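You operate a simulated robot arm through the tools that you are given. There is no shell and no other tool.

The job below is to be done with a simulated robot arm. You get a single attempt, and the scene is never put back.

JOB
Put some things from the trolley top away. At the end: the yellow store adapter (marked "2") from the trolley top is in the floor of the drawer with the yellow handle; the red store adapter (marked "1") from the trolley top is in the floor of the drawer with the yellow handle; whatever was shut is shut again. Leave all else as you found it, and nothing knocked over (what rides in a drawer may roll over).

It is judged by the outcome, as a careful person would: the job done as asked, and still so three seconds after it is handed in. It fails if anything else is knocked over, pushed out of place, dropped, spilled or broken.

ROBOT AND FRAMES
A 6-joint arm with a three-finger gripper, fixed in place. Base frame: the origin is at the foot of the arm, x ahead of it, y to its left, z up. Units: cm, rad, N and s.
Its first joint turns from -2.897 to 2.897 rad. Payload 4.89 kg.
The tool frame sits at the grasp point between the pads (the TCP): z along the fingers, y along the line on which they close. The tips reach 3 cm beyond it. Largest opening 16.4 cm; the body of the gripper starts 12.5 cm behind the TCP.
Orientation is told as [roll, pitch, yaw] about the base's x, y, z axes, in that order, counted from this pose: with the fingers straight down and closing along the base's y, the tool's x points along the base's -x, its y along +y and its z along -z.

CONTROLS
- The arm moves only by the tool drive_tool. Its arguments are lists of equal length, an entry for each row: "linear": the shift along the tool's x, y, z in cm, a list of three; "turn": the turn, a rotation vector about the tool's x, y, z in rad, a list of three; "fingers": the gripper command, from -1 (fully open) to 1 (shut), values between in proportion. In form: {"linear": [[x, y, z], ...], "turn": [[wx, wy, wz], ...], "fingers": [fingers, ...]}. A call has 1 to 20 rows; each row shifts and turns the commanded pose from where the row before left it, along the tool's axes as they then stand. A row lasts 0.2 s, in which the tool goes at most 5 cm and 0.15 rad; a call with a longer step from one row to the next is refused whole, and so is a gripper value outside its range. Where a pose cannot be reached the arm comes as near as it can. A force on the tool above 40 N (or 10 N above the force at the start of the call, whichever is more), or a blocked arm, ends the call early, and 0.2 s more pass. The fingers move at their own pace (about 10.8 cm/s each) and stop on an object; they squeeze with about 29 N. The grip force told is the motor's: it shows also when the fingers shut on nothing. Time passes only in rows, and 0.2 s behind the last, so rows that do not move let the fingers close. It gives the time, the measured TCP pose, the force on the tool (base axes), the opening and the grip force at its end, in the units of the frame above (readings bear some noise), with the torque about the TCP (base axes, N m) and any sound that the robot's microphone picked up, and new pictures: "pictures" is both (left out), scene, wrist or none.
- Cameras (640 x 400 px; columns grow to the right, rows downward): "scene" is fixed at [4.87, 49.96, 145.28]; the picture's right is [-0.81, -0.59, 0.00], its down [-0.31, 0.42, -0.86] and it looks along [0.51, -0.69, -0.52] (base axes); focal length 337 px, centre (320, 200). "wrist" rides on the gripper at [7.6, -0.2, -15.2] in the tool frame; the picture's right is [0.02, 1.00, 0.00], its down [-0.88, 0.02, -0.47] and it looks along [-0.47, 0.01, 0.88] (tool axes); focal length 247 px, centre (320, 200).
- raise_lower(by): slides the trunk up (or, below 0, down) by that many cm; the arm rides with it, the base frame stays. It gives what a move gives, with no picture.
- locate(camera, pixels): for up to 12 pixels [column, row] of the newest picture of that camera ("zoom" is the newest enlarged one), the place [x, y, z] in the base frame of the surface seen there, good to about 0.2 cm. The clock stands still meanwhile.
- zoom(camera, box): a new picture of the part [left, top, right, bottom] of that camera's present view, enlarged. The clock stands still meanwhile.
- sign_off(): hands the job in; it is judged then, once.

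Unless the task says otherwise, let go and move clear before handing in.

The tools are called after "Call:" as name(argument=value, ...) on one line, values as JSON. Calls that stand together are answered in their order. drive_tool: Moves the arm, as the interface text tells. Its arguments: {"type":"object","properties":{"linear":{"type":"array","items":{"type":"array","items":{"type":"number"}}},"turn":{"type":"array","items":{"type":"array","items":{"type":"number"}}},"fingers":{"type":"array","items":{"type":"number"}},"pictures":{"type":"string","enum":["both","scene","wrist","none"]}},"required":["linear","turn","fingers"]} The other tools are called the same way: raise_lower (by) slides the trunk up or down; locate (camera, pixels) gives the place of the surface under pixels of a picture; zoom (camera, box) takes an enlarged picture of a part of a camera's view; sign_off () hands the job in.

At the start:

```text
time_s: 0.0
tool_pos: [66.68, -7.4, 107.31]
orientation: [-0.001, 0.0, 0.0]
contact_force: [0.9, -0.6, 0.2]
moment: [0.02, 0.01, 0.03]
finger_gap: 16.4
gripper_force: 0.2
trunk travel left (down, up): [-17.5, 21.5]
```

scene: 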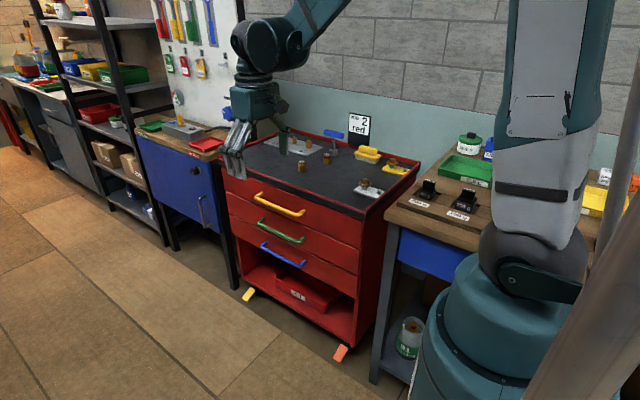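
wrist: 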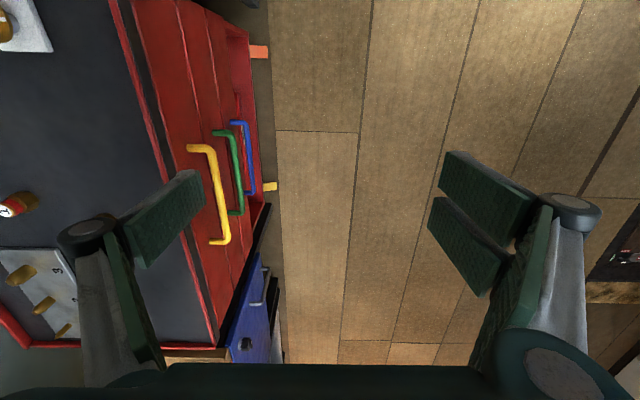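

The scene picture shows the red trolley with the yellow-handled top drawer (handle near pixel 280,205) and several small items on top (about 300,165 to 400,165). I'll zoom in to identify the adapters.

Call:
zoom(camera="scene", box=[230, 110, 430, 235])

Call:
zoom(camera="wrist", box=[0, 0, 280, 380])

```text
3.20 times, centred on (330, 172) of scene
```

zoom: 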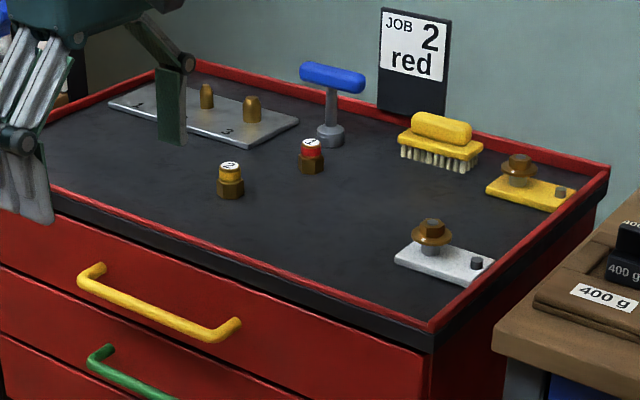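

```text
1.05 times, centred on (140, 190) of wrist (not enlarged: the box is as wide or as high as the picture)
```

zoom: 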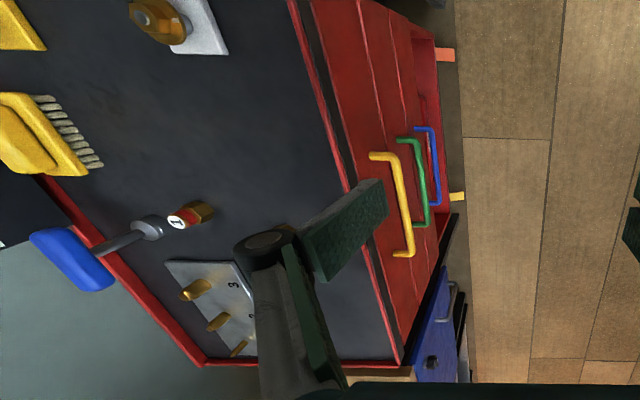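

The adapter "2" (yellow band) is at about scene (302,166) and "1" (red band) at about (327,158). I'll zoom closer to measure these and the handle.

Call:
zoom(camera="scene", box=[285, 135, 349, 175])

Call:
locate(camera="scene", pixels=[[258, 193], [280, 205], [302, 213], [275, 210], [290, 217], [240, 185], [300, 195], [362, 212], [300, 180], [258, 140], [418, 163], [320, 140]])

```text
10.00 times, centred on (317, 155) of scene
```

zoom: 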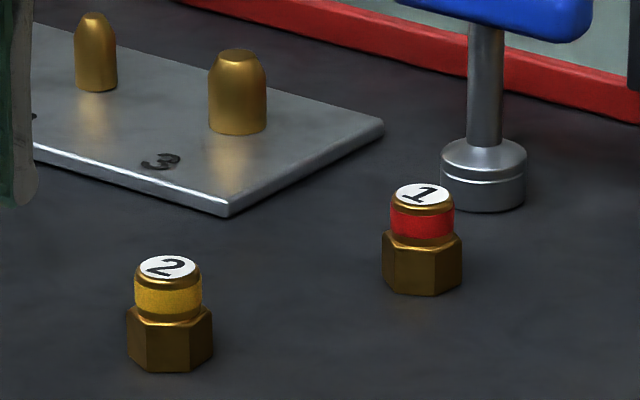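

```text
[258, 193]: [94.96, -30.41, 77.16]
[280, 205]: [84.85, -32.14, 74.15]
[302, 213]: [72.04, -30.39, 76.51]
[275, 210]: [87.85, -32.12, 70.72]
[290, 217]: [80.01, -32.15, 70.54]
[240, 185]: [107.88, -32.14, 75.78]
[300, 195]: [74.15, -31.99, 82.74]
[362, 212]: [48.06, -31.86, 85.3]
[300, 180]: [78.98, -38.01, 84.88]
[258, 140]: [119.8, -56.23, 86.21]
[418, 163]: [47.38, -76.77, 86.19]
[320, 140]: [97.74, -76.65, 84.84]
```

The zoom shows "2" at (168,267) and "1" at (424,195) clearly. Locating their tops and bases now, plus zooming the handle.

Call:
locate(camera="zoom", pixels=[[168, 267], [168, 298], [170, 345], [165, 378], [424, 194], [420, 222], [422, 270], [420, 300], [484, 150], [484, 215], [230, 212], [300, 330]])

Call:
zoom(camera="scene", box=[225, 170, 353, 250])

```text
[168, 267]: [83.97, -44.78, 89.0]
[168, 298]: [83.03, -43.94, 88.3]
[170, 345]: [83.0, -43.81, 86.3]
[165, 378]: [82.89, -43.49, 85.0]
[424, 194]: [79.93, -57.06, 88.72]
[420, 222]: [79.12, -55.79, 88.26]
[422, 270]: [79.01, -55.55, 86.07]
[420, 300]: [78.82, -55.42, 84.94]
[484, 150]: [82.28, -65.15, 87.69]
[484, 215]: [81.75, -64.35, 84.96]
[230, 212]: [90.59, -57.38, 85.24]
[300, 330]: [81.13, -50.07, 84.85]
```

```text
5.00 times, centred on (289, 210) of scene
```

zoom: 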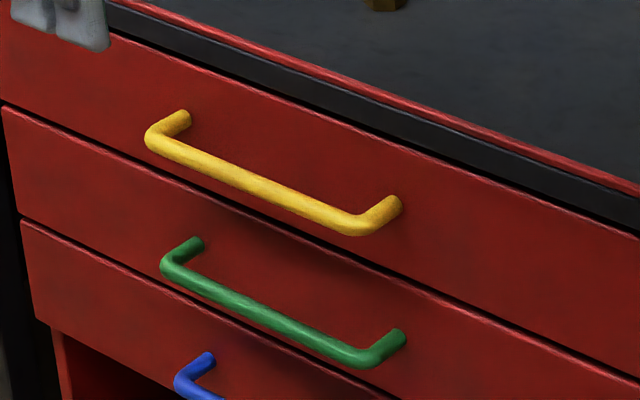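

The yellow handle bar runs from about zoom (150,140) to (375,225). Locating points on it and on the drawer face edges.

Call:
locate(camera="zoom", pixels=[[152, 138], [200, 163], [250, 188], [300, 207], [350, 227], [182, 117], [395, 203], [250, 180], [250, 200], [110, 20], [10, 105], [620, 225]])

Call:
zoom(camera="scene", box=[340, 130, 436, 190])

```text
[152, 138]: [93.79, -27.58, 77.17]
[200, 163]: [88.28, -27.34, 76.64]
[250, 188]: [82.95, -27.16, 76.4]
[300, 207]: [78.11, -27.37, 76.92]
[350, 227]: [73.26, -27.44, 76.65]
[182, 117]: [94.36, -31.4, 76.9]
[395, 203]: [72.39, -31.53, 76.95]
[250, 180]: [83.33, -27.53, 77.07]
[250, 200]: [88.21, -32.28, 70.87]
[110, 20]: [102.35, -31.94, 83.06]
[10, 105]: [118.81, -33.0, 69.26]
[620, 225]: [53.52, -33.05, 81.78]
```

```text
6.67 times, centred on (388, 160) of scene
```

zoom: 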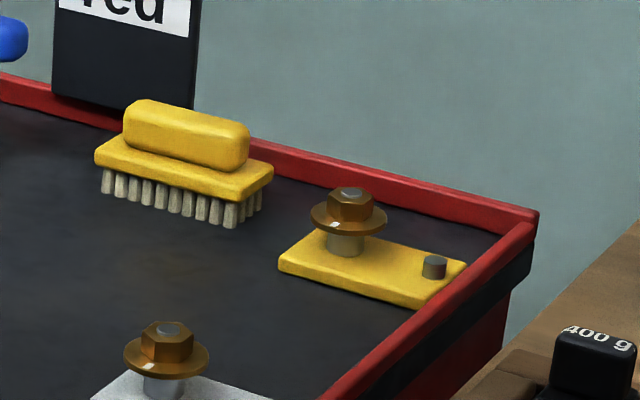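

The yellow handle bar lies along x from 72.5 to 94.4 at about y=-27.9, z=76.5, well off the drawer face (y≈-32.1). I'll move above it with the fingers narrowed and check before descending.

Call:
drive_tool(linear=[[-2.79, -2.1, 0], [-2.79, -2.1, 0], [-2.79, -2.1, 0], [-2.79, -2.1, 0], [-2.79, -2.1, 0], [-2.79, -2.1, 0], [0, -2, 0], [0, -2, 0], [0, -2, 0], [0, -2, 0], [0, 0, 0]], turn=[[0, 0, 0], [0, 0, 0], [0, 0, 0], [0, 0, 0], [0, 0, 0], [0, 0, 0], [0, 0, 0], [0, 0, 0], [0, 0, 0], [0, 0, 0], [0, 0, 0]], fingers=[0.6, 0.6, 0.6, 0.6, 0.6, 0.6, 0.6, 0.6, 0.6, 0.6, 0.6])

```text
time_s: 2.4
tool_pos: [83.46, -27.93, 107.21]
orientation: [0.002, 0.001, 0.0]
contact_force: [0.2, -0.3, -0.3]
moment: [0.05, 0.02, 0.02]
finger_gap: 3.27
gripper_force: 0.0
trunk travel left (down, up): [-17.5, 21.5]
```

scene: 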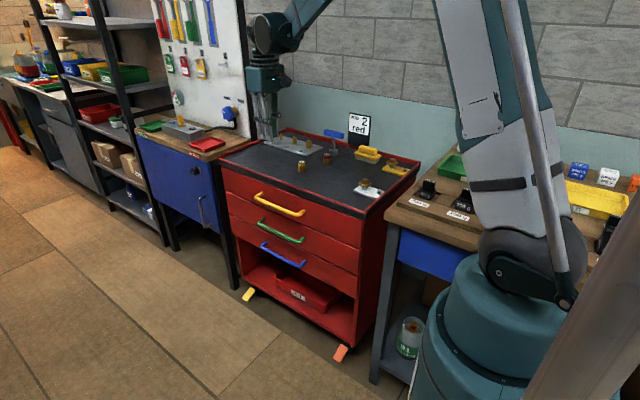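
wrist: 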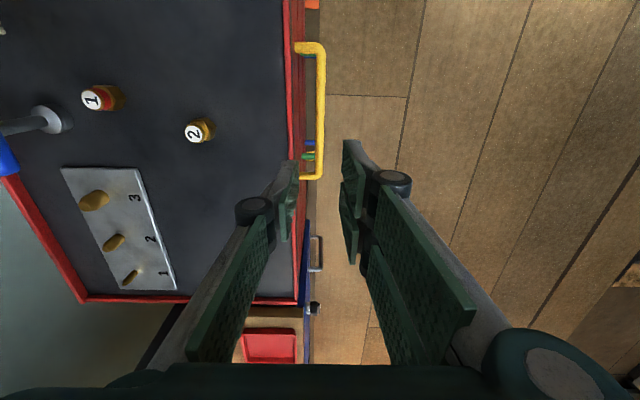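

The reading confirms the tool at (83.5,-27.9,107.2); in the wrist picture the finger linkages (255,212) bulge to about 4 cm from the centre line, which would scrape the trolley rim if I came straight down. I'll back off toward +y and tilt the tool 30° so it comes at the handle from the front.

Call:
drive_tool(linear=[[0, 4.4, 0], [0, 4.4, 0], [0, 4.4, 0], [0, 4.4, 0], [0, 0, 0], [0, 0, 0], [0, 0, 0], [0, 0, 0], [0, 0, 0]], turn=[[0, 0, 0], [0, 0, 0], [0, 0, 0], [0, 0, 0], [0.13, 0, 0], [0.13, 0, 0], [0.13, 0, 0], [0.13, 0, 0], [0, 0, 0]], fingers=[0.64, 0.64, 0.64, 0.64, 0.64, 0.64, 0.64, 0.64, 0.64])

```text
time_s: 4.4
tool_pos: [83.38, -10.24, 107.3]
orientation: [-0.522, 0.001, 0.002]
contact_force: [0.0, 0.0, -0.2]
moment: [-0.03, 0.03, 0.03]
finger_gap: 2.95
gripper_force: 0.1
trunk travel left (down, up): [-17.5, 21.5]
```

scene: 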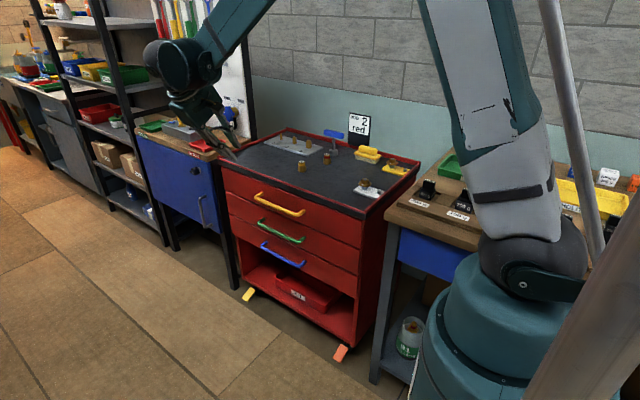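
wrist: 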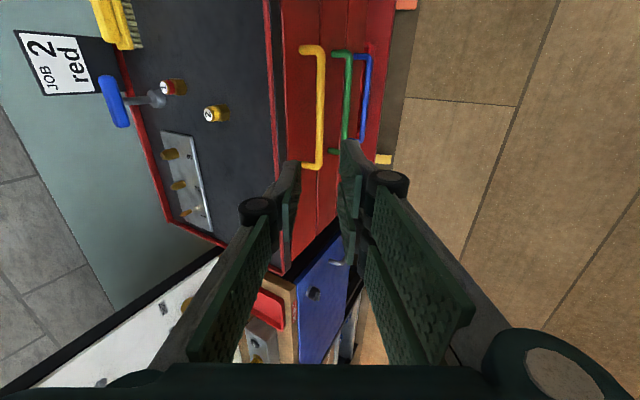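

The tool is tilted as planned, and the wrist picture shows the yellow bar from (322,50) to (322,165). I'll measure the bar from this view before approaching.

Call:
locate(camera="wrist", pixels=[[321, 60], [321, 90], [321, 120], [321, 150], [317, 100], [325, 100], [305, 50], [310, 166], [300, 110], [273, 110], [281, 110], [345, 100]])

```text
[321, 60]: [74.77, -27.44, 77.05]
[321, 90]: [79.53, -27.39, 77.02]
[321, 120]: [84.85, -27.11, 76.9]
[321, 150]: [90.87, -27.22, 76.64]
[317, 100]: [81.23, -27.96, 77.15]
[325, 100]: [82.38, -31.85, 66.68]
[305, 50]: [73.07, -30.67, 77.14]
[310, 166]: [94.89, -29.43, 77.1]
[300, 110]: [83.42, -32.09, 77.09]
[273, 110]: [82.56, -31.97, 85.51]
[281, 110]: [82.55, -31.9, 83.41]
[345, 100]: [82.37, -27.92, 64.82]
```

The bar axis is confirmed at about y=-27.9, z=76.4, and lies straight along the tool axis 34.5 cm ahead. I'll advance 29 cm along the tool's z and check.

Call:
drive_tool(linear=[[0, 0, 4], [0, 0, 4], [0, 0, 4], [0, 0, 4], [0, 0, 4], [0, 0, 3], [0, 0, 3], [0, 0, 2], [0, 0, 1], [0, 0, 0]], turn=[[0, 0, 0], [0, 0, 0], [0, 0, 0], [0, 0, 0], [0, 0, 0], [0, 0, 0], [0, 0, 0], [0, 0, 0], [0, 0, 0], [0, 0, 0]], fingers=[0.64, 0.64, 0.64, 0.64, 0.64, 0.64, 0.64, 0.64, 0.64, 0.64])

```text
time_s: 6.6
tool_pos: [83.29, -24.7, 82.31]
orientation: [-0.519, 0.0, 0.001]
contact_force: [0.1, 0.2, 0.1]
moment: [-0.03, 0.03, -0.01]
finger_gap: 2.98
gripper_force: 0.1
trunk travel left (down, up): [-17.5, 21.5]
```

scene: 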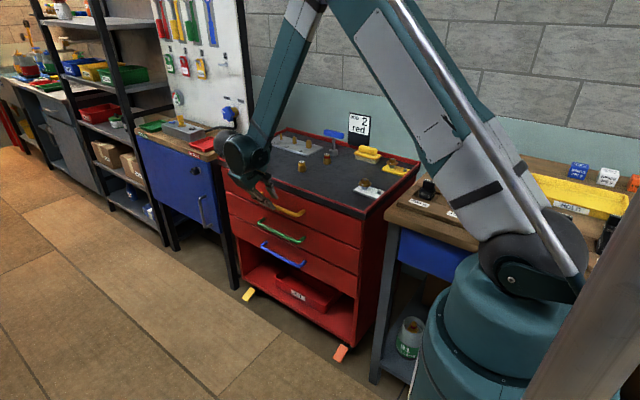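
wrist: 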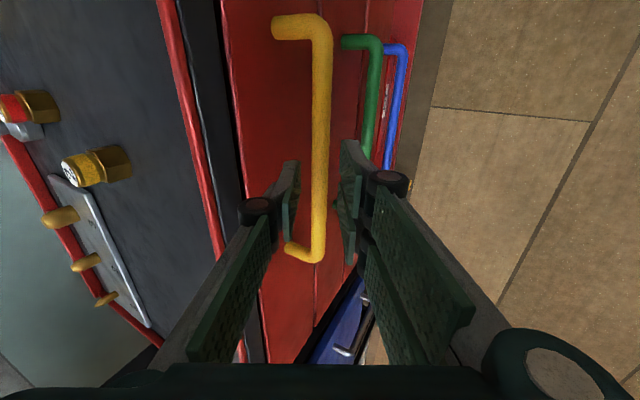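

The bar sits centred between the finger pads (about 320,150). Advancing the last 5.6 cm and then closing on it.

Call:
drive_tool(linear=[[0, 0, 2], [0, 0, 2], [0, 0, 1], [0, 0, 0.6], [0, 0, 0], [0, 0, 0], [0, 0, 0], [0, 0, 0]], turn=[[0, 0, 0], [0, 0, 0], [0, 0, 0], [0, 0, 0], [0, 0, 0], [0, 0, 0], [0, 0, 0], [0, 0, 0]], fingers=[0.64, 0.64, 0.64, 0.64, 0.64, 1, 1, 1])

```text
time_s: 8.4
tool_pos: [83.25, -27.63, 77.23]
orientation: [-0.519, -0.001, 0.0]
contact_force: [-0.9, -4.6, 3.4]
moment: [-0.07, 0.43, 0.55]
finger_gap: 1.47
gripper_force: 44.5
trunk travel left (down, up): [-17.5, 21.5]
```

scene: 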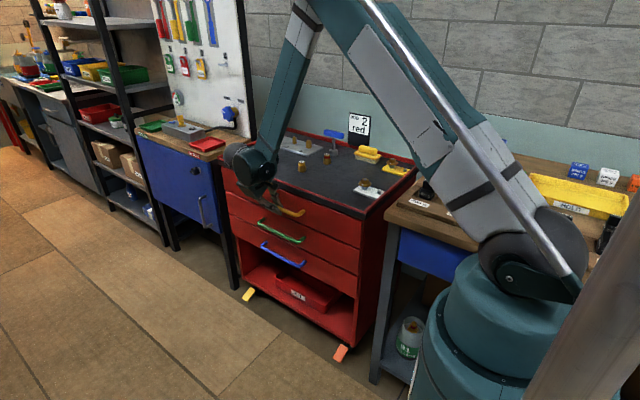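
wrist: 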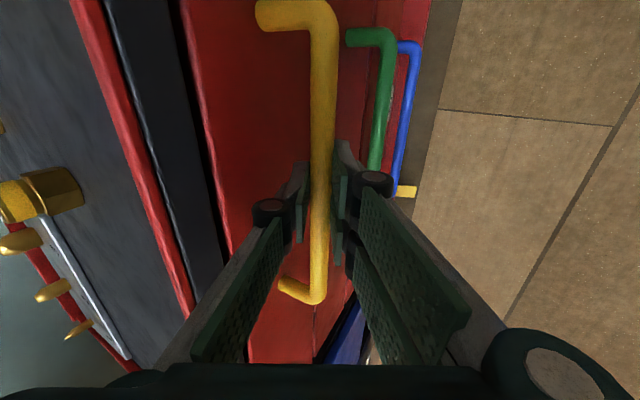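

The grip is on the bar (gap 1.47 cm). Now a slow pull along base +y to see how the drawer behaves.

Call:
drive_tool(linear=[[0, 0.434, -0.248], [0, 0.868, -0.496], [0, 0.868, -0.496], [0, 0.868, -0.496], [0, 0.868, -0.496], [0, 0, 0]], turn=[[0, 0, 0], [0, 0, 0], [0, 0, 0], [0, 0, 0], [0, 0, 0], [0, 0, 0]], fingers=[1, 1, 1, 1, 1, 1])

```text
time_s: 9.8
tool_pos: [83.3, -22.95, 77.3]
orientation: [-0.52, 0.0, 0.0]
contact_force: [8.6, -0.7, 10.6]
moment: [-0.01, 0.21, 0.63]
finger_gap: 1.46
gripper_force: 44.9
trunk travel left (down, up): [-17.5, 21.5]
```

scene: 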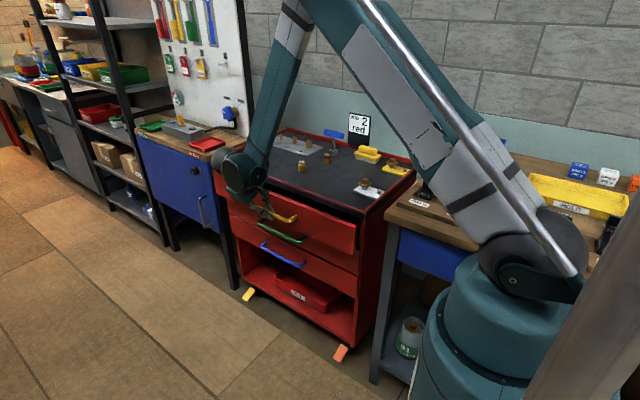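
wrist: 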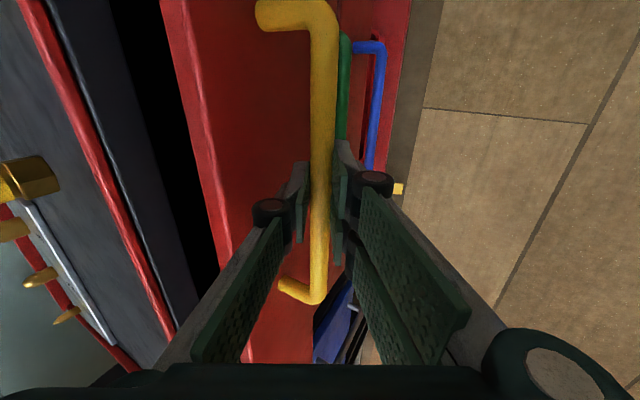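

The drawer slides freely (now about 4.7 cm open), trolley unmoved. Continuing the pull.

Call:
drive_tool(linear=[[0, 1.302, -0.744], [0, 1.302, -0.744], [0, 1.302, -0.744], [0, 1.302, -0.744], [0, 1.302, -0.744], [0, 1.302, -0.744], [0, 1.302, -0.744], [0, 1.302, -0.744], [0, 1.302, -0.744], [0, 1.302, -0.744], [0, 0.868, -0.496], [0, 0, 0]], turn=[[0, 0, 0], [0, 0, 0], [0, 0, 0], [0, 0, 0], [0, 0, 0], [0, 0, 0], [0, 0, 0], [0, 0, 0], [0, 0, 0], [0, 0, 0], [0, 0, 0], [0, 0, 0]], fingers=[1, 1, 1, 1, 1, 1, 1, 1, 1, 1, 1, 1])

```text
time_s: 12.4
tool_pos: [83.25, -7.12, 77.34]
orientation: [-0.519, 0.0, 0.002]
contact_force: [2.2, 1.2, 21.9]
moment: [-0.1, 0.6, 0.44]
finger_gap: 1.49
gripper_force: 44.7
trunk travel left (down, up): [-17.5, 21.5]
```

scene: 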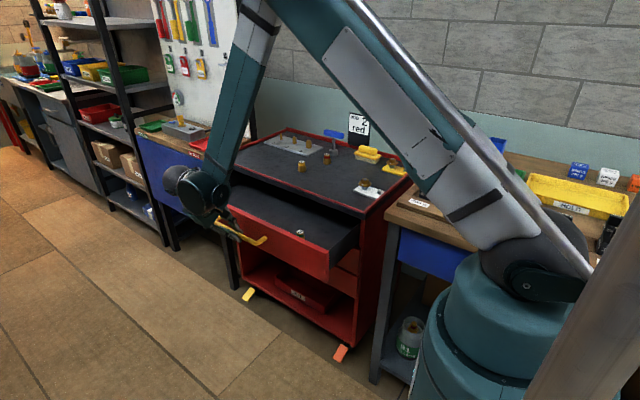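
wrist: 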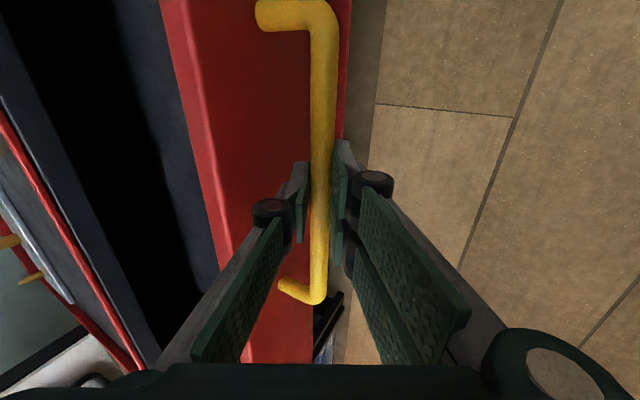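

The drawer is about 20 cm open and something already lies in it at scene (298,232). Zooming in to see the interior.

Call:
zoom(camera="scene", box=[215, 160, 375, 260])

Call:
locate(camera="scene", pixels=[[298, 233], [280, 215], [260, 205], [310, 240], [330, 245], [340, 235], [300, 225], [285, 228], [270, 220], [328, 258], [245, 200], [320, 228]])

```text
4.00 times, centred on (295, 210) of scene
```

zoom: 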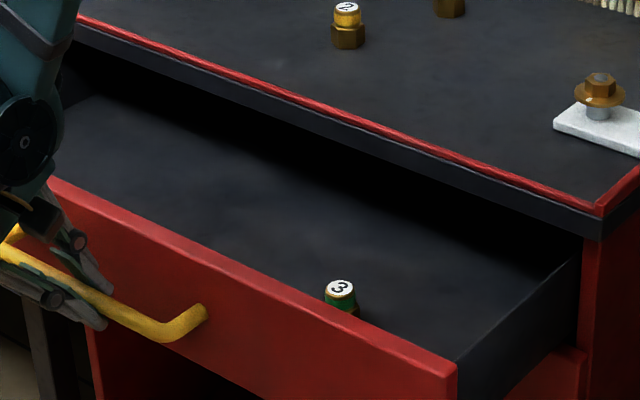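

```text
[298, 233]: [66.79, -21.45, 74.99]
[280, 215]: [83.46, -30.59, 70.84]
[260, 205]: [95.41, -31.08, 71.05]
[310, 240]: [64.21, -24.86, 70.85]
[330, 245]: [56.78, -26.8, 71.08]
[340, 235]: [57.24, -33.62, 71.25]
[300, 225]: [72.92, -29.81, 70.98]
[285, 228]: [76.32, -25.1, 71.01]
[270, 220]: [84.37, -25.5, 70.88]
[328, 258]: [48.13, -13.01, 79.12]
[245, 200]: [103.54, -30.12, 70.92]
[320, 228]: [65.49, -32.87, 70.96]
```

The drawer holds a green "3" adapter at about (66.8,-21.5); the floor is at z≈70.9 with free space around x 78–95. I'll release the handle and back off along the tool axis.

Call:
drive_tool(linear=[[0, 0, 0], [0, 0, 0], [0, 0, -1], [0, 0, -2], [0, 0, -3], [0, 0, -4], [0, 0, -4], [0, 0, -4], [0, 0, -4], [0, 0, -4], [0, 0, -4], [0, 0, 0]], turn=[[0, 0, 0], [0, 0, 0], [0, 0, 0], [0, 0, 0], [0, 0, 0], [0, 0, 0], [0, 0, 0], [0, 0, 0], [0, 0, 0], [0, 0, 0], [0, 0, 0], [0, 0, 0]], fingers=[0.64, 0.64, 0.64, 0.64, 0.64, 0.64, 0.64, 0.64, 0.64, 0.64, 0.64, 0.64])

```text
time_s: 15.0
tool_pos: [83.36, 8.03, 103.35]
orientation: [-0.521, 0.0, -0.001]
contact_force: [-0.1, -0.8, -0.1]
moment: [0.06, -0.02, 0.01]
finger_gap: 2.98
gripper_force: 0.1
trunk travel left (down, up): [-17.5, 21.5]
```

scene: 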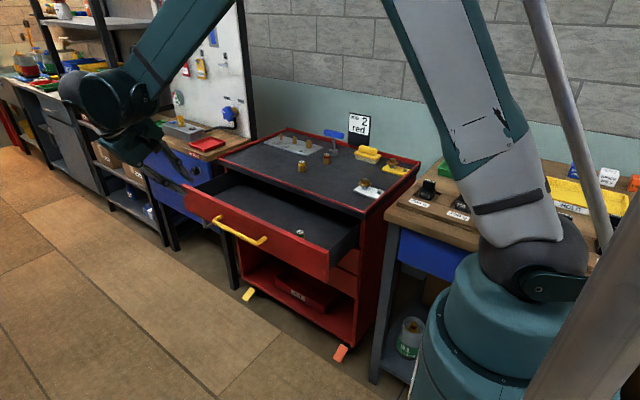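
wrist: 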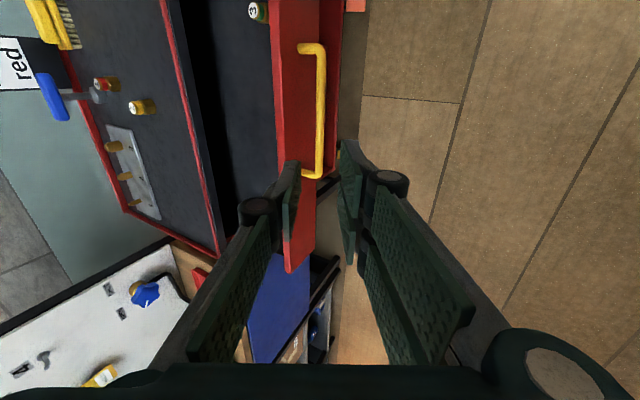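

The drawer stayed open and the gripper is clear. I'll locate the drawer's front panel and trolley lip in the wrist view (columns 190–300) to know the free opening.

Call:
locate(camera="wrist", pixels=[[274, 80], [290, 80], [255, 80], [225, 80], [210, 80], [190, 80], [176, 80], [312, 100], [258, 12], [280, 130], [140, 107], [104, 84]])

Call:
zoom(camera="scene", box=[175, 160, 367, 280])

```text
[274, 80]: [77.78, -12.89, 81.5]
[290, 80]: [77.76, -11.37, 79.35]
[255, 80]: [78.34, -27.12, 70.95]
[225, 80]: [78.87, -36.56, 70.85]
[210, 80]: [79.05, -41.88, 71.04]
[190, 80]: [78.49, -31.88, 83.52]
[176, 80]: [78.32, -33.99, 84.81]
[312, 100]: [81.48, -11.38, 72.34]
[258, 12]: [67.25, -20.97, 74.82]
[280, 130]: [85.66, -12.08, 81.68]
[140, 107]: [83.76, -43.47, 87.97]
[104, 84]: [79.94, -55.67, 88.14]
```

```text
3.33 times, centred on (271, 220) of scene
```

zoom: 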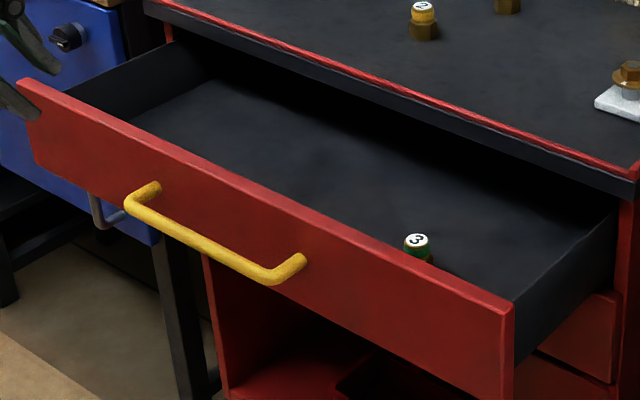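

The opening between the drawer front (y≈-12.9) and the trolley lip (y≈-31.9) is 19 cm, ample with the fingers closing along x. I'll zoom tightly on each adapter to read the hex orientation, and on the T-handle tool beside "1" for clearance.

Call:
zoom(camera="scene", box=[294, 158, 310, 174])

Call:
zoom(camera="scene", box=[319, 149, 335, 165])

Call:
locate(camera="scene", pixels=[[324, 132], [334, 134], [343, 137], [333, 148], [363, 115], [363, 145], [308, 140], [295, 140], [324, 146], [316, 150]])

```text
16.00 times, centred on (302, 166) of scene
```

zoom: 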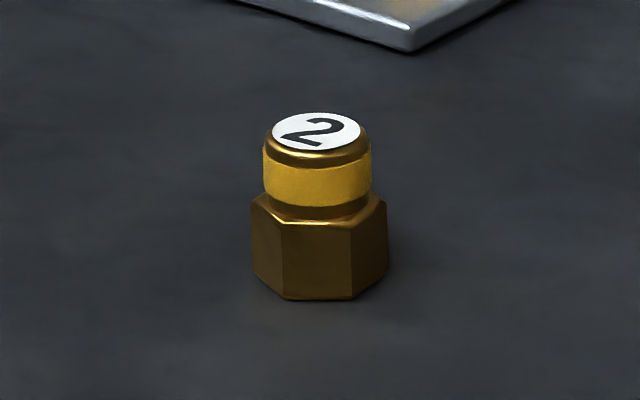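

```text
16.00 times, centred on (327, 157) of scene
```

zoom: 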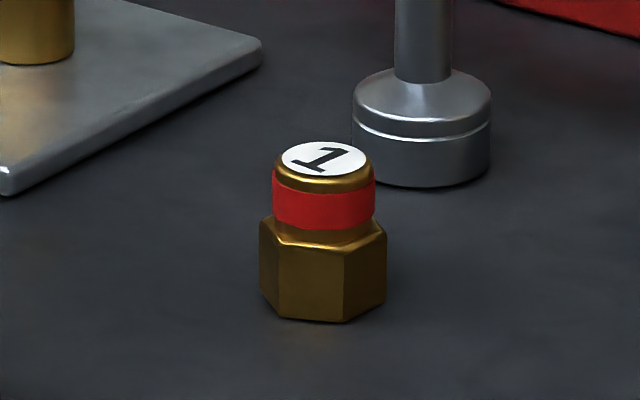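

```text
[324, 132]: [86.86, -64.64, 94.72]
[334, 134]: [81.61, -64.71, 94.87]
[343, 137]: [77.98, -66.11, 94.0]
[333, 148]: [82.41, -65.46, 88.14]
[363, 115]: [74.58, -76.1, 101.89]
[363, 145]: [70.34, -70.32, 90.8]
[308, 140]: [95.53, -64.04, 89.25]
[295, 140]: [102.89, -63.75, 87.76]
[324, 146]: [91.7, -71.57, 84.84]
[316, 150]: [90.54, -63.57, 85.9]
```

The hex flats of "2" face about 10° off the x axis, those of "1" about -5°, and the T-handle tool (y≈-65) leaves 6 cm beside "1". I'll bring the tool upright and yaw it about -80° here in free space, opening the fingers to 6 cm.

Call:
drive_tool(linear=[[0, 0, 0], [0, 0, 0], [0, 0, 0], [0, 0, 0], [0, 0, 0], [0, 0, 0], [0, 0, 0], [0, 0, 0], [0, 0, 0], [0, 0, 0], [0, 0, 0], [0, 0, 0], [0, 0, 0], [0, 0, 0], [0, 0, 0]], turn=[[-0.13, 0, 0], [-0.13, 0, 0], [-0.13, 0, 0], [-0.13, 0, 0], [0, 0, 0.14], [0, 0, 0.14], [0, 0, 0.14], [0, 0, 0.14], [0, 0, 0.14], [0, 0, 0.14], [0, 0, 0.14], [0, 0, 0.14], [0, 0, 0.14], [0, 0, 0.14], [0, 0, 0]], fingers=[0.27, 0.27, 0.27, 0.27, 0.27, 0.27, 0.27, 0.27, 0.27, 0.27, 0.27, 0.27, 0.27, 0.27, 0.27])

```text
time_s: 18.2
tool_pos: [83.34, 7.87, 103.2]
orientation: [-0.001, 0.0, -1.4]
contact_force: [-0.4, -0.2, 0.7]
moment: [0.0, -0.01, -0.01]
finger_gap: 5.96
gripper_force: 0.1
trunk travel left (down, up): [-17.5, 21.5]
```

scene: 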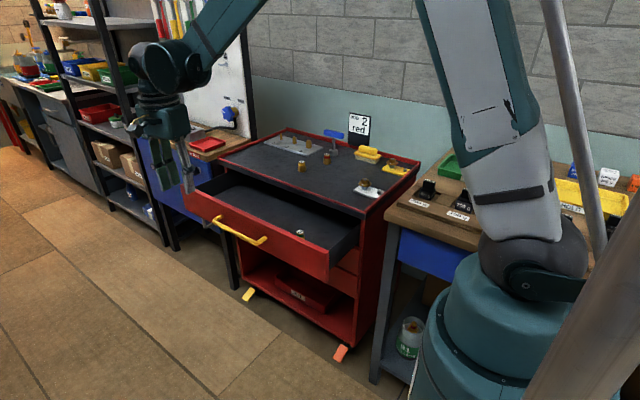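
wrist: 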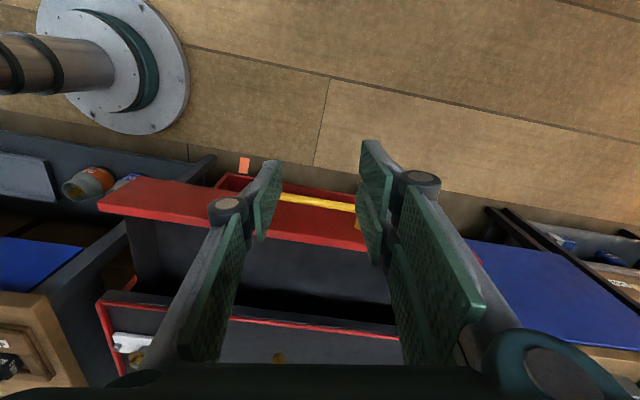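

The tool is upright at yaw -1.4. Moving at this height (z≈103) across to above adapter "2" at about (83.9,-44.9).

Call:
drive_tool(linear=[[-4.34, -0.699, 0], [-4.34, -0.699, 0], [-4.34, -0.699, 0], [-4.34, -0.699, 0], [-4.34, -0.699, 0], [-4.34, -0.699, 0], [-4.34, -0.699, 0], [-4.34, -0.699, 0], [-4.34, -0.699, 0], [-4.34, -0.699, 0], [-4.34, -0.699, 0], [-4.34, -0.699, 0], [0, 0, 0]], turn=[[0, 0, 0], [0, 0, 0], [0, 0, 0], [0, 0, 0], [0, 0, 0], [0, 0, 0], [0, 0, 0], [0, 0, 0], [0, 0, 0], [0, 0, 0], [0, 0, 0], [0, 0, 0], [0, 0, 0]], fingers=[0.27, 0.27, 0.27, 0.27, 0.27, 0.27, 0.27, 0.27, 0.27, 0.27, 0.27, 0.27, 0.27])

```text
time_s: 21.0
tool_pos: [83.88, -45.01, 103.3]
orientation: [-0.001, 0.001, -1.4]
contact_force: [0.3, -0.5, -0.6]
moment: [0.08, 0.05, -0.01]
finger_gap: 5.99
gripper_force: 0.1
trunk travel left (down, up): [-17.5, 21.5]
```

scene: 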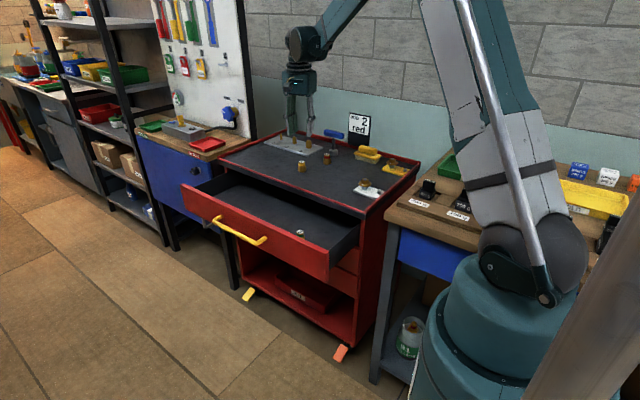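
wrist: 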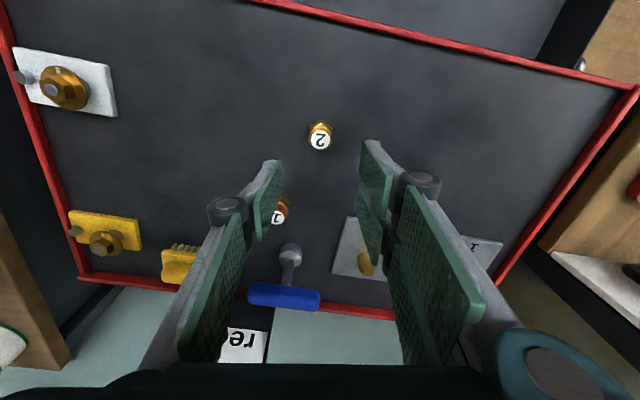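

The tool is above "2" and the wrist picture shows its cap at (320,140), centred between the fingers. I'll refine its axis from this view.

Call:
zoom(camera="wrist", box=[296, 115, 344, 163])

Call:
locate(camera="wrist", pixels=[[320, 141], [320, 136], [320, 146], [315, 141], [325, 141], [320, 124], [277, 216], [312, 140], [328, 140]])

```text
8.33 times, centred on (320, 139) of wrist
```

zoom: 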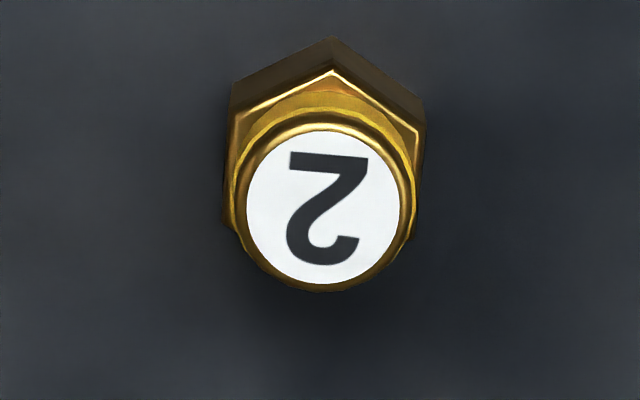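

```text
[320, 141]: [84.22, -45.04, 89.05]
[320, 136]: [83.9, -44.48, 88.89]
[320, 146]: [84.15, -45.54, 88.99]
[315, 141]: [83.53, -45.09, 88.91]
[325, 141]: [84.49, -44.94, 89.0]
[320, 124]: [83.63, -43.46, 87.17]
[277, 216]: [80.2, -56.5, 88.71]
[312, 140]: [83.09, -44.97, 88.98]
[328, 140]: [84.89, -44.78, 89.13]
```

Cap centre "2" is at about (84.1,-44.95) and its flats are square with the fingers. I'll descend to z=88.3 (tips 0.4 cm above the top) and close.

Call:
drive_tool(linear=[[0.02, 0.2, 4], [0, 0, 4], [0, 0, 3], [0, 0, 2], [0, 0, 1.2], [0, 0, 0.8], [0, 0, 0]], turn=[[0, 0, 0], [0, 0, 0], [0, 0, 0], [0, 0, 0], [0, 0, 0], [0, 0, 0], [0, 0, 0]], fingers=[0.27, 0.27, 0.27, 0.27, 0.27, 0.27, 0.27])

```text
time_s: 22.6
tool_pos: [84.17, -44.77, 88.32]
orientation: [0.0, 0.0, -1.4]
contact_force: [-0.6, -0.4, 0.9]
moment: [-0.01, 0.01, 0.02]
finger_gap: 5.98
gripper_force: 0.0
trunk travel left (down, up): [-17.5, 21.5]
```

scene: 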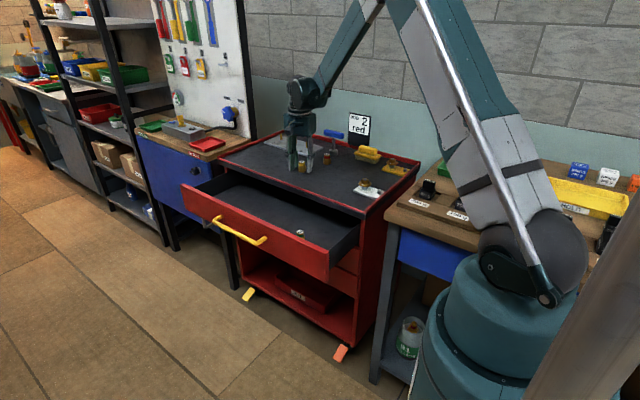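
wrist: 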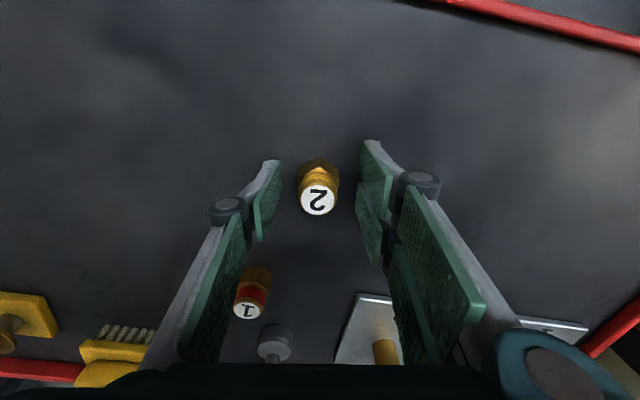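

"2" sits between the pads (318,185) with clearance each side, and no contact is reported. Closing the fingers.

Call:
drive_tool(linear=[[0, 0, 0], [0, 0, 0], [0, 0, 0], [0, 0, 0]], turn=[[0, 0, 0], [0, 0, 0], [0, 0, 0], [0, 0, 0]], fingers=[0.6, 1, 1, 1], pictures="wrist")

```text
time_s: 23.6
tool_pos: [84.09, -44.87, 88.29]
orientation: [0.0, -0.001, -1.399]
contact_force: [0.0, 0.1, 0.8]
moment: [0.0, 0.01, 0.03]
finger_gap: 2.95
gripper_force: 28.7
trunk travel left (down, up): [-17.5, 21.5]
```

wrist: 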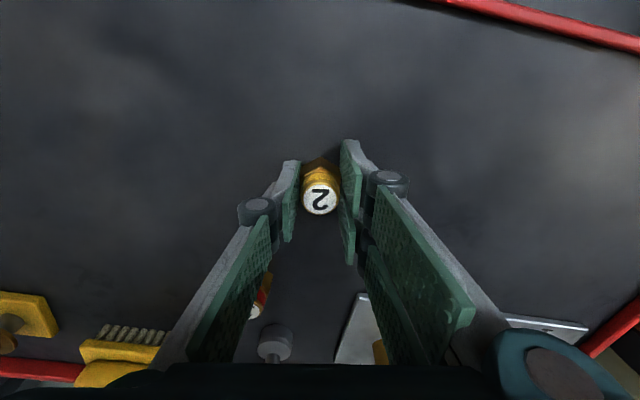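

"2" is gripped (gap 2.95 cm, 28.7 N). Lifting 9 cm and carrying it over the open drawer to about (88,-22).

Call:
drive_tool(linear=[[0, 0, -1], [0, 0, -2], [0, 0, -3], [0, 0, -3], [3.64, 1.29, 0], [3.64, 1.29, 0], [3.64, 1.29, 0], [3.64, 1.29, 0], [3.64, 1.29, 0], [3.64, 1.29, 0], [0, 0, 0]], turn=[[0, 0, 0], [0, 0, 0], [0, 0, 0], [0, 0, 0], [0, 0, 0], [0, 0, 0], [0, 0, 0], [0, 0, 0], [0, 0, 0], [0, 0, 0], [0, 0, 0]], fingers=[1, 1, 1, 1, 1, 1, 1, 1, 1, 1, 1])

```text
time_s: 26.0
tool_pos: [88.15, -22.05, 97.25]
orientation: [-0.001, 0.001, -1.398]
contact_force: [0.0, -0.4, -1.1]
moment: [-0.02, 0.02, -0.02]
finger_gap: 2.93
gripper_force: 29.0
trunk travel left (down, up): [-17.5, 21.5]
```

scene: 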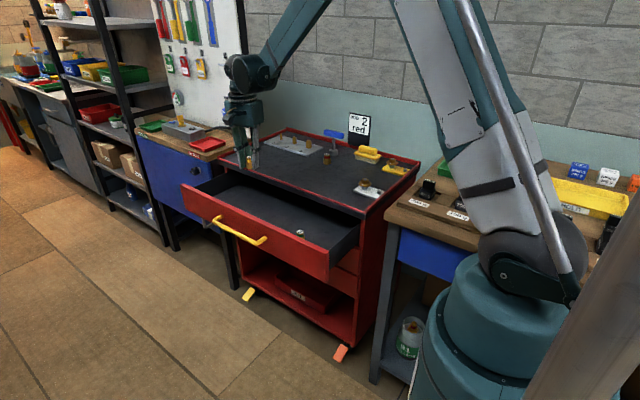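
wrist: 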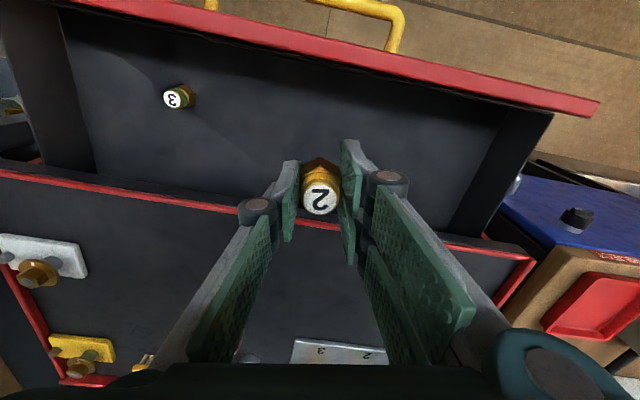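

"2" is held above the drawer and only the "3" adapter (180,97) is inside, well to the side. Descending toward the drawer floor.

Call:
drive_tool(linear=[[0, 0, 4], [0, 0, 4], [0, 0, 4], [0, 0, 4], [0, 0, 3], [0, 0, 2], [0, 0, 1], [0, 0, 0.5], [0, 0, 0]], turn=[[0, 0, 0], [0, 0, 0], [0, 0, 0], [0, 0, 0], [0, 0, 0], [0, 0, 0], [0, 0, 0], [0, 0, 0], [0, 0, 0]], fingers=[1, 1, 1, 1, 1, 1, 1, 1, 1])

```text
time_s: 28.0
tool_pos: [88.16, -21.99, 74.71]
orientation: [0.0, 0.0, -1.4]
contact_force: [-0.1, 0.0, -1.6]
moment: [-0.02, 0.03, 0.0]
finger_gap: 2.96
gripper_force: 29.1
trunk travel left (down, up): [-17.5, 21.5]
```

scene: 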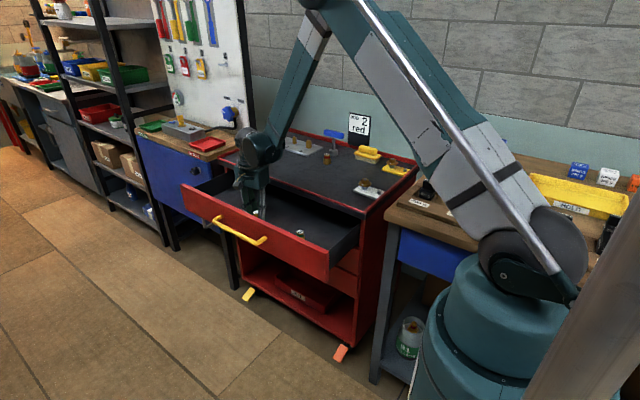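
wrist: 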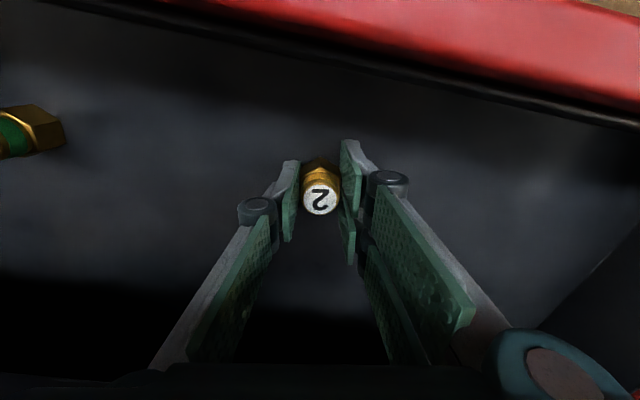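

The adapter's bottom should be about 0.4 cm above the floor. Easing down in small steps to feel the contact.

Call:
drive_tool(linear=[[0, 0, 0.15], [0, 0, 0.1], [0, 0, 0.1], [0, 0, 0]], turn=[[0, 0, 0], [0, 0, 0], [0, 0, 0], [0, 0, 0]], fingers=[1, 1, 1, 1], pictures="none")

```text
time_s: 29.0
tool_pos: [88.06, -22.06, 74.44]
orientation: [-0.002, -0.001, -1.4]
contact_force: [0.5, 1.0, -0.7]
moment: [0.0, 0.0, 0.01]
finger_gap: 2.97
gripper_force: 29.2
trunk travel left (down, up): [-17.5, 21.5]
```

No floor contact yet at z=74.44. A little lower.

Call:
drive_tool(linear=[[0, 0, 0.1], [0, 0, 0.08], [0, 0, 0]], turn=[[0, 0, 0], [0, 0, 0], [0, 0, 0]], fingers=[1, 1, 1], pictures="none")

```text
time_s: 29.8
tool_pos: [88.05, -22.03, 74.34]
orientation: [0.003, 0.0, -1.399]
contact_force: [4.2, -1.5, 21.8]
moment: [0.03, -0.17, -0.01]
finger_gap: 2.96
gripper_force: 29.5
trunk travel left (down, up): [-17.5, 21.5]
```

The upward force of 21.8 N shows the adapter is on the floor. I'll relieve slightly, open the fingers and rise clear.

Call:
drive_tool(linear=[[0, 0, -0.06], [0, 0, 0], [0, 0, 0], [0, 0, -1], [0, 0, -3], [0, 0, -4], [0, 0, -4], [0, 0, -4], [0, 0, -4], [0, 0, -4], [0, 0, 0]], turn=[[0, 0, 0], [0, 0, 0], [0, 0, 0], [0, 0, 0], [0, 0, 0], [0, 0, 0], [0, 0, 0], [0, 0, 0], [0, 0, 0], [0, 0, 0], [0, 0, 0]], fingers=[1, 0.45, 0.45, 0.45, 0.45, 0.45, 0.45, 0.45, 0.45, 0.45, 0.45])

```text
time_s: 32.2
tool_pos: [87.95, -21.95, 98.24]
orientation: [0.0, 0.0, -1.401]
contact_force: [-0.3, 0.2, -0.3]
moment: [-0.05, -0.06, -0.02]
finger_gap: 4.49
gripper_force: 0.1
trunk travel left (down, up): [-17.5, 21.5]
```

scene: 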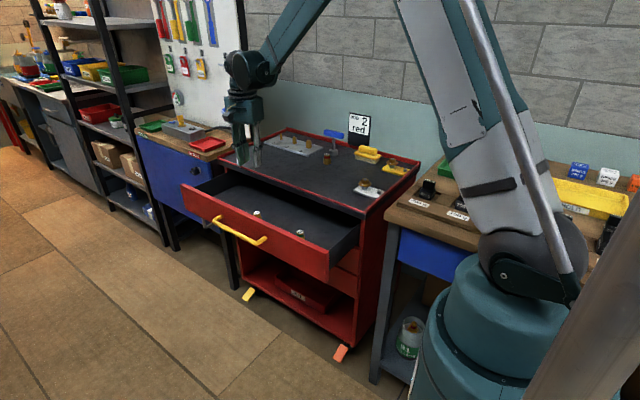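
wrist: 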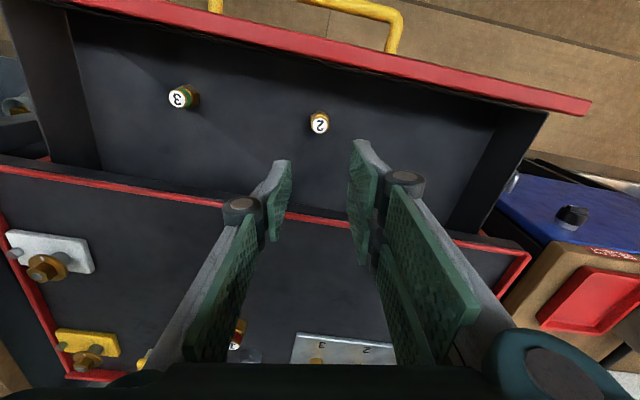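

"2" stands upright in the drawer at wrist (320,122). Next I'll rise a bit, turn to align with the flats of "1", and travel over it near (79.95,-56.85).

Call:
drive_tool(linear=[[0, 0, -2.5], [0, 0, -2.5], [-3.94, -0.54, 0], [-3.94, -0.54, 0], [-3.94, -0.54, 0], [-3.94, -0.54, 0], [-3.94, -0.54, 0], [-3.94, -0.54, 0], [-3.94, -0.54, 0], [-3.94, -0.54, 0], [-3.94, -0.54, 0], [0, 0, 0]], turn=[[0, 0, 0.13], [0, 0, 0.13], [0, 0, 0], [0, 0, 0], [0, 0, 0], [0, 0, 0], [0, 0, 0], [0, 0, 0], [0, 0, 0], [0, 0, 0], [0, 0, 0], [0, 0, 0]], fingers=[0.3, 0.3, 0.3, 0.3, 0.3, 0.3, 0.3, 0.3, 0.3, 0.3, 0.3, 0.3])

```text
time_s: 34.8
tool_pos: [79.9, -56.92, 103.28]
orientation: [0.001, 0.0, -1.66]
contact_force: [-0.2, -0.2, -0.2]
moment: [0.0, -0.01, 0.02]
finger_gap: 5.73
gripper_force: 0.1
trunk travel left (down, up): [-17.5, 21.5]
```

scene: 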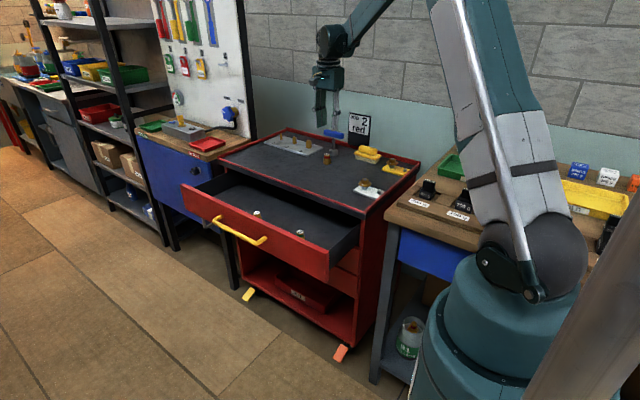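
wrist: 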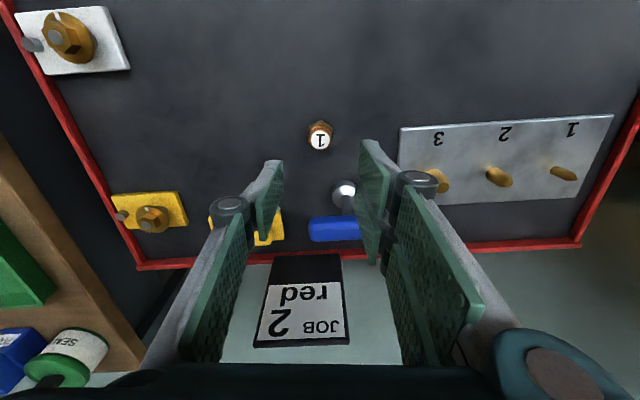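

The arm reached "1" exactly; its cap is at wrist (320,140), centred, and the T-handle and plate stay clear of the finger paths. Checking alignment closely.

Call:
zoom(camera="wrist", box=[296, 115, 344, 163])

Call:
locate(camera="wrist", pixels=[[320, 141], [320, 136], [320, 146], [315, 141], [325, 141], [345, 195], [343, 222], [402, 130], [430, 180]])

```text
8.33 times, centred on (320, 139) of wrist
```

zoom: 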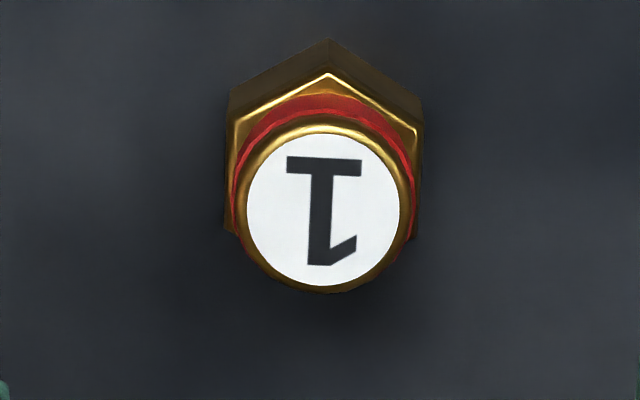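

```text
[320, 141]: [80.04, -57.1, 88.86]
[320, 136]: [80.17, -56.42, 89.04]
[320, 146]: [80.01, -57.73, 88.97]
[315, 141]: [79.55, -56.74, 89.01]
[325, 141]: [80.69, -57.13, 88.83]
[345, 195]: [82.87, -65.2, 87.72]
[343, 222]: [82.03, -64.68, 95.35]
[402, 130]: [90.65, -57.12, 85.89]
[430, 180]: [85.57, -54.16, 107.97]
```

"1" is square with the fingers and only ~0.15 cm off centre. Descending to z≈88.3 around it.

Call:
drive_tool(linear=[[-0.05, 0.13, 4], [0, 0, 4], [0, 0, 3], [0, 0, 2], [0, 0, 1.2], [0, 0, 0.78], [0, 0, 0]], turn=[[0, 0, 0], [0, 0, 0], [0, 0, 0], [0, 0, 0], [0, 0, 0], [0, 0, 0], [0, 0, 0]], fingers=[0.3, 0.3, 0.3, 0.3, 0.3, 0.3, 0.3])

```text
time_s: 36.4
tool_pos: [80.1, -56.97, 88.33]
orientation: [0.001, 0.0, -1.659]
contact_force: [0.1, 0.0, -0.2]
moment: [-0.01, 0.02, 0.02]
finger_gap: 5.73
gripper_force: 0.0
trunk travel left (down, up): [-17.5, 21.5]
```

scene: 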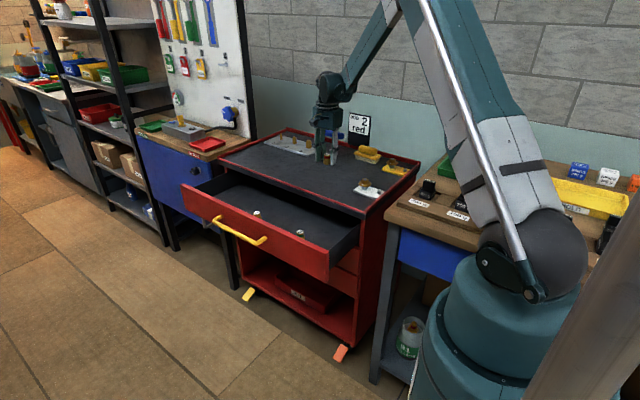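
wrist: 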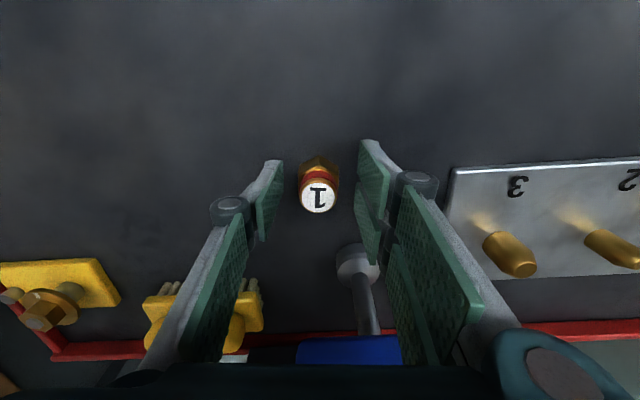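

"1" is between the pads (318,185), and nothing else is touched. Closing the fingers on it.

Call:
drive_tool(linear=[[0, 0, 0], [0, 0, 0], [0, 0, 0], [0, 0, 0]], turn=[[0, 0, 0], [0, 0, 0], [0, 0, 0], [0, 0, 0]], fingers=[0.6, 1, 1, 1], pictures="wrist")

```text
time_s: 37.4
tool_pos: [80.11, -56.83, 88.28]
orientation: [0.0, 0.0, -1.66]
contact_force: [0.8, -0.7, 0.4]
moment: [-0.01, -0.04, -0.04]
finger_gap: 2.95
gripper_force: 28.9
trunk travel left (down, up): [-17.5, 21.5]
```

wrist: 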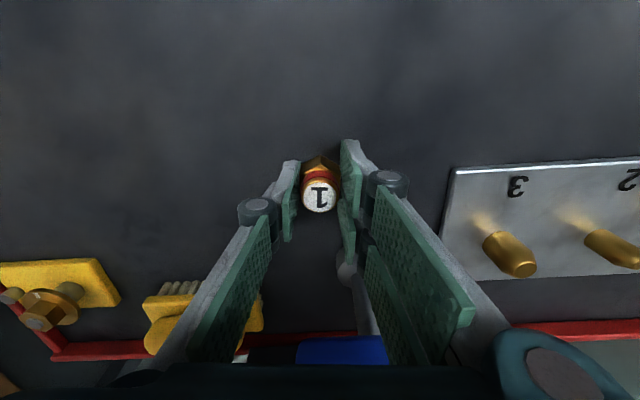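

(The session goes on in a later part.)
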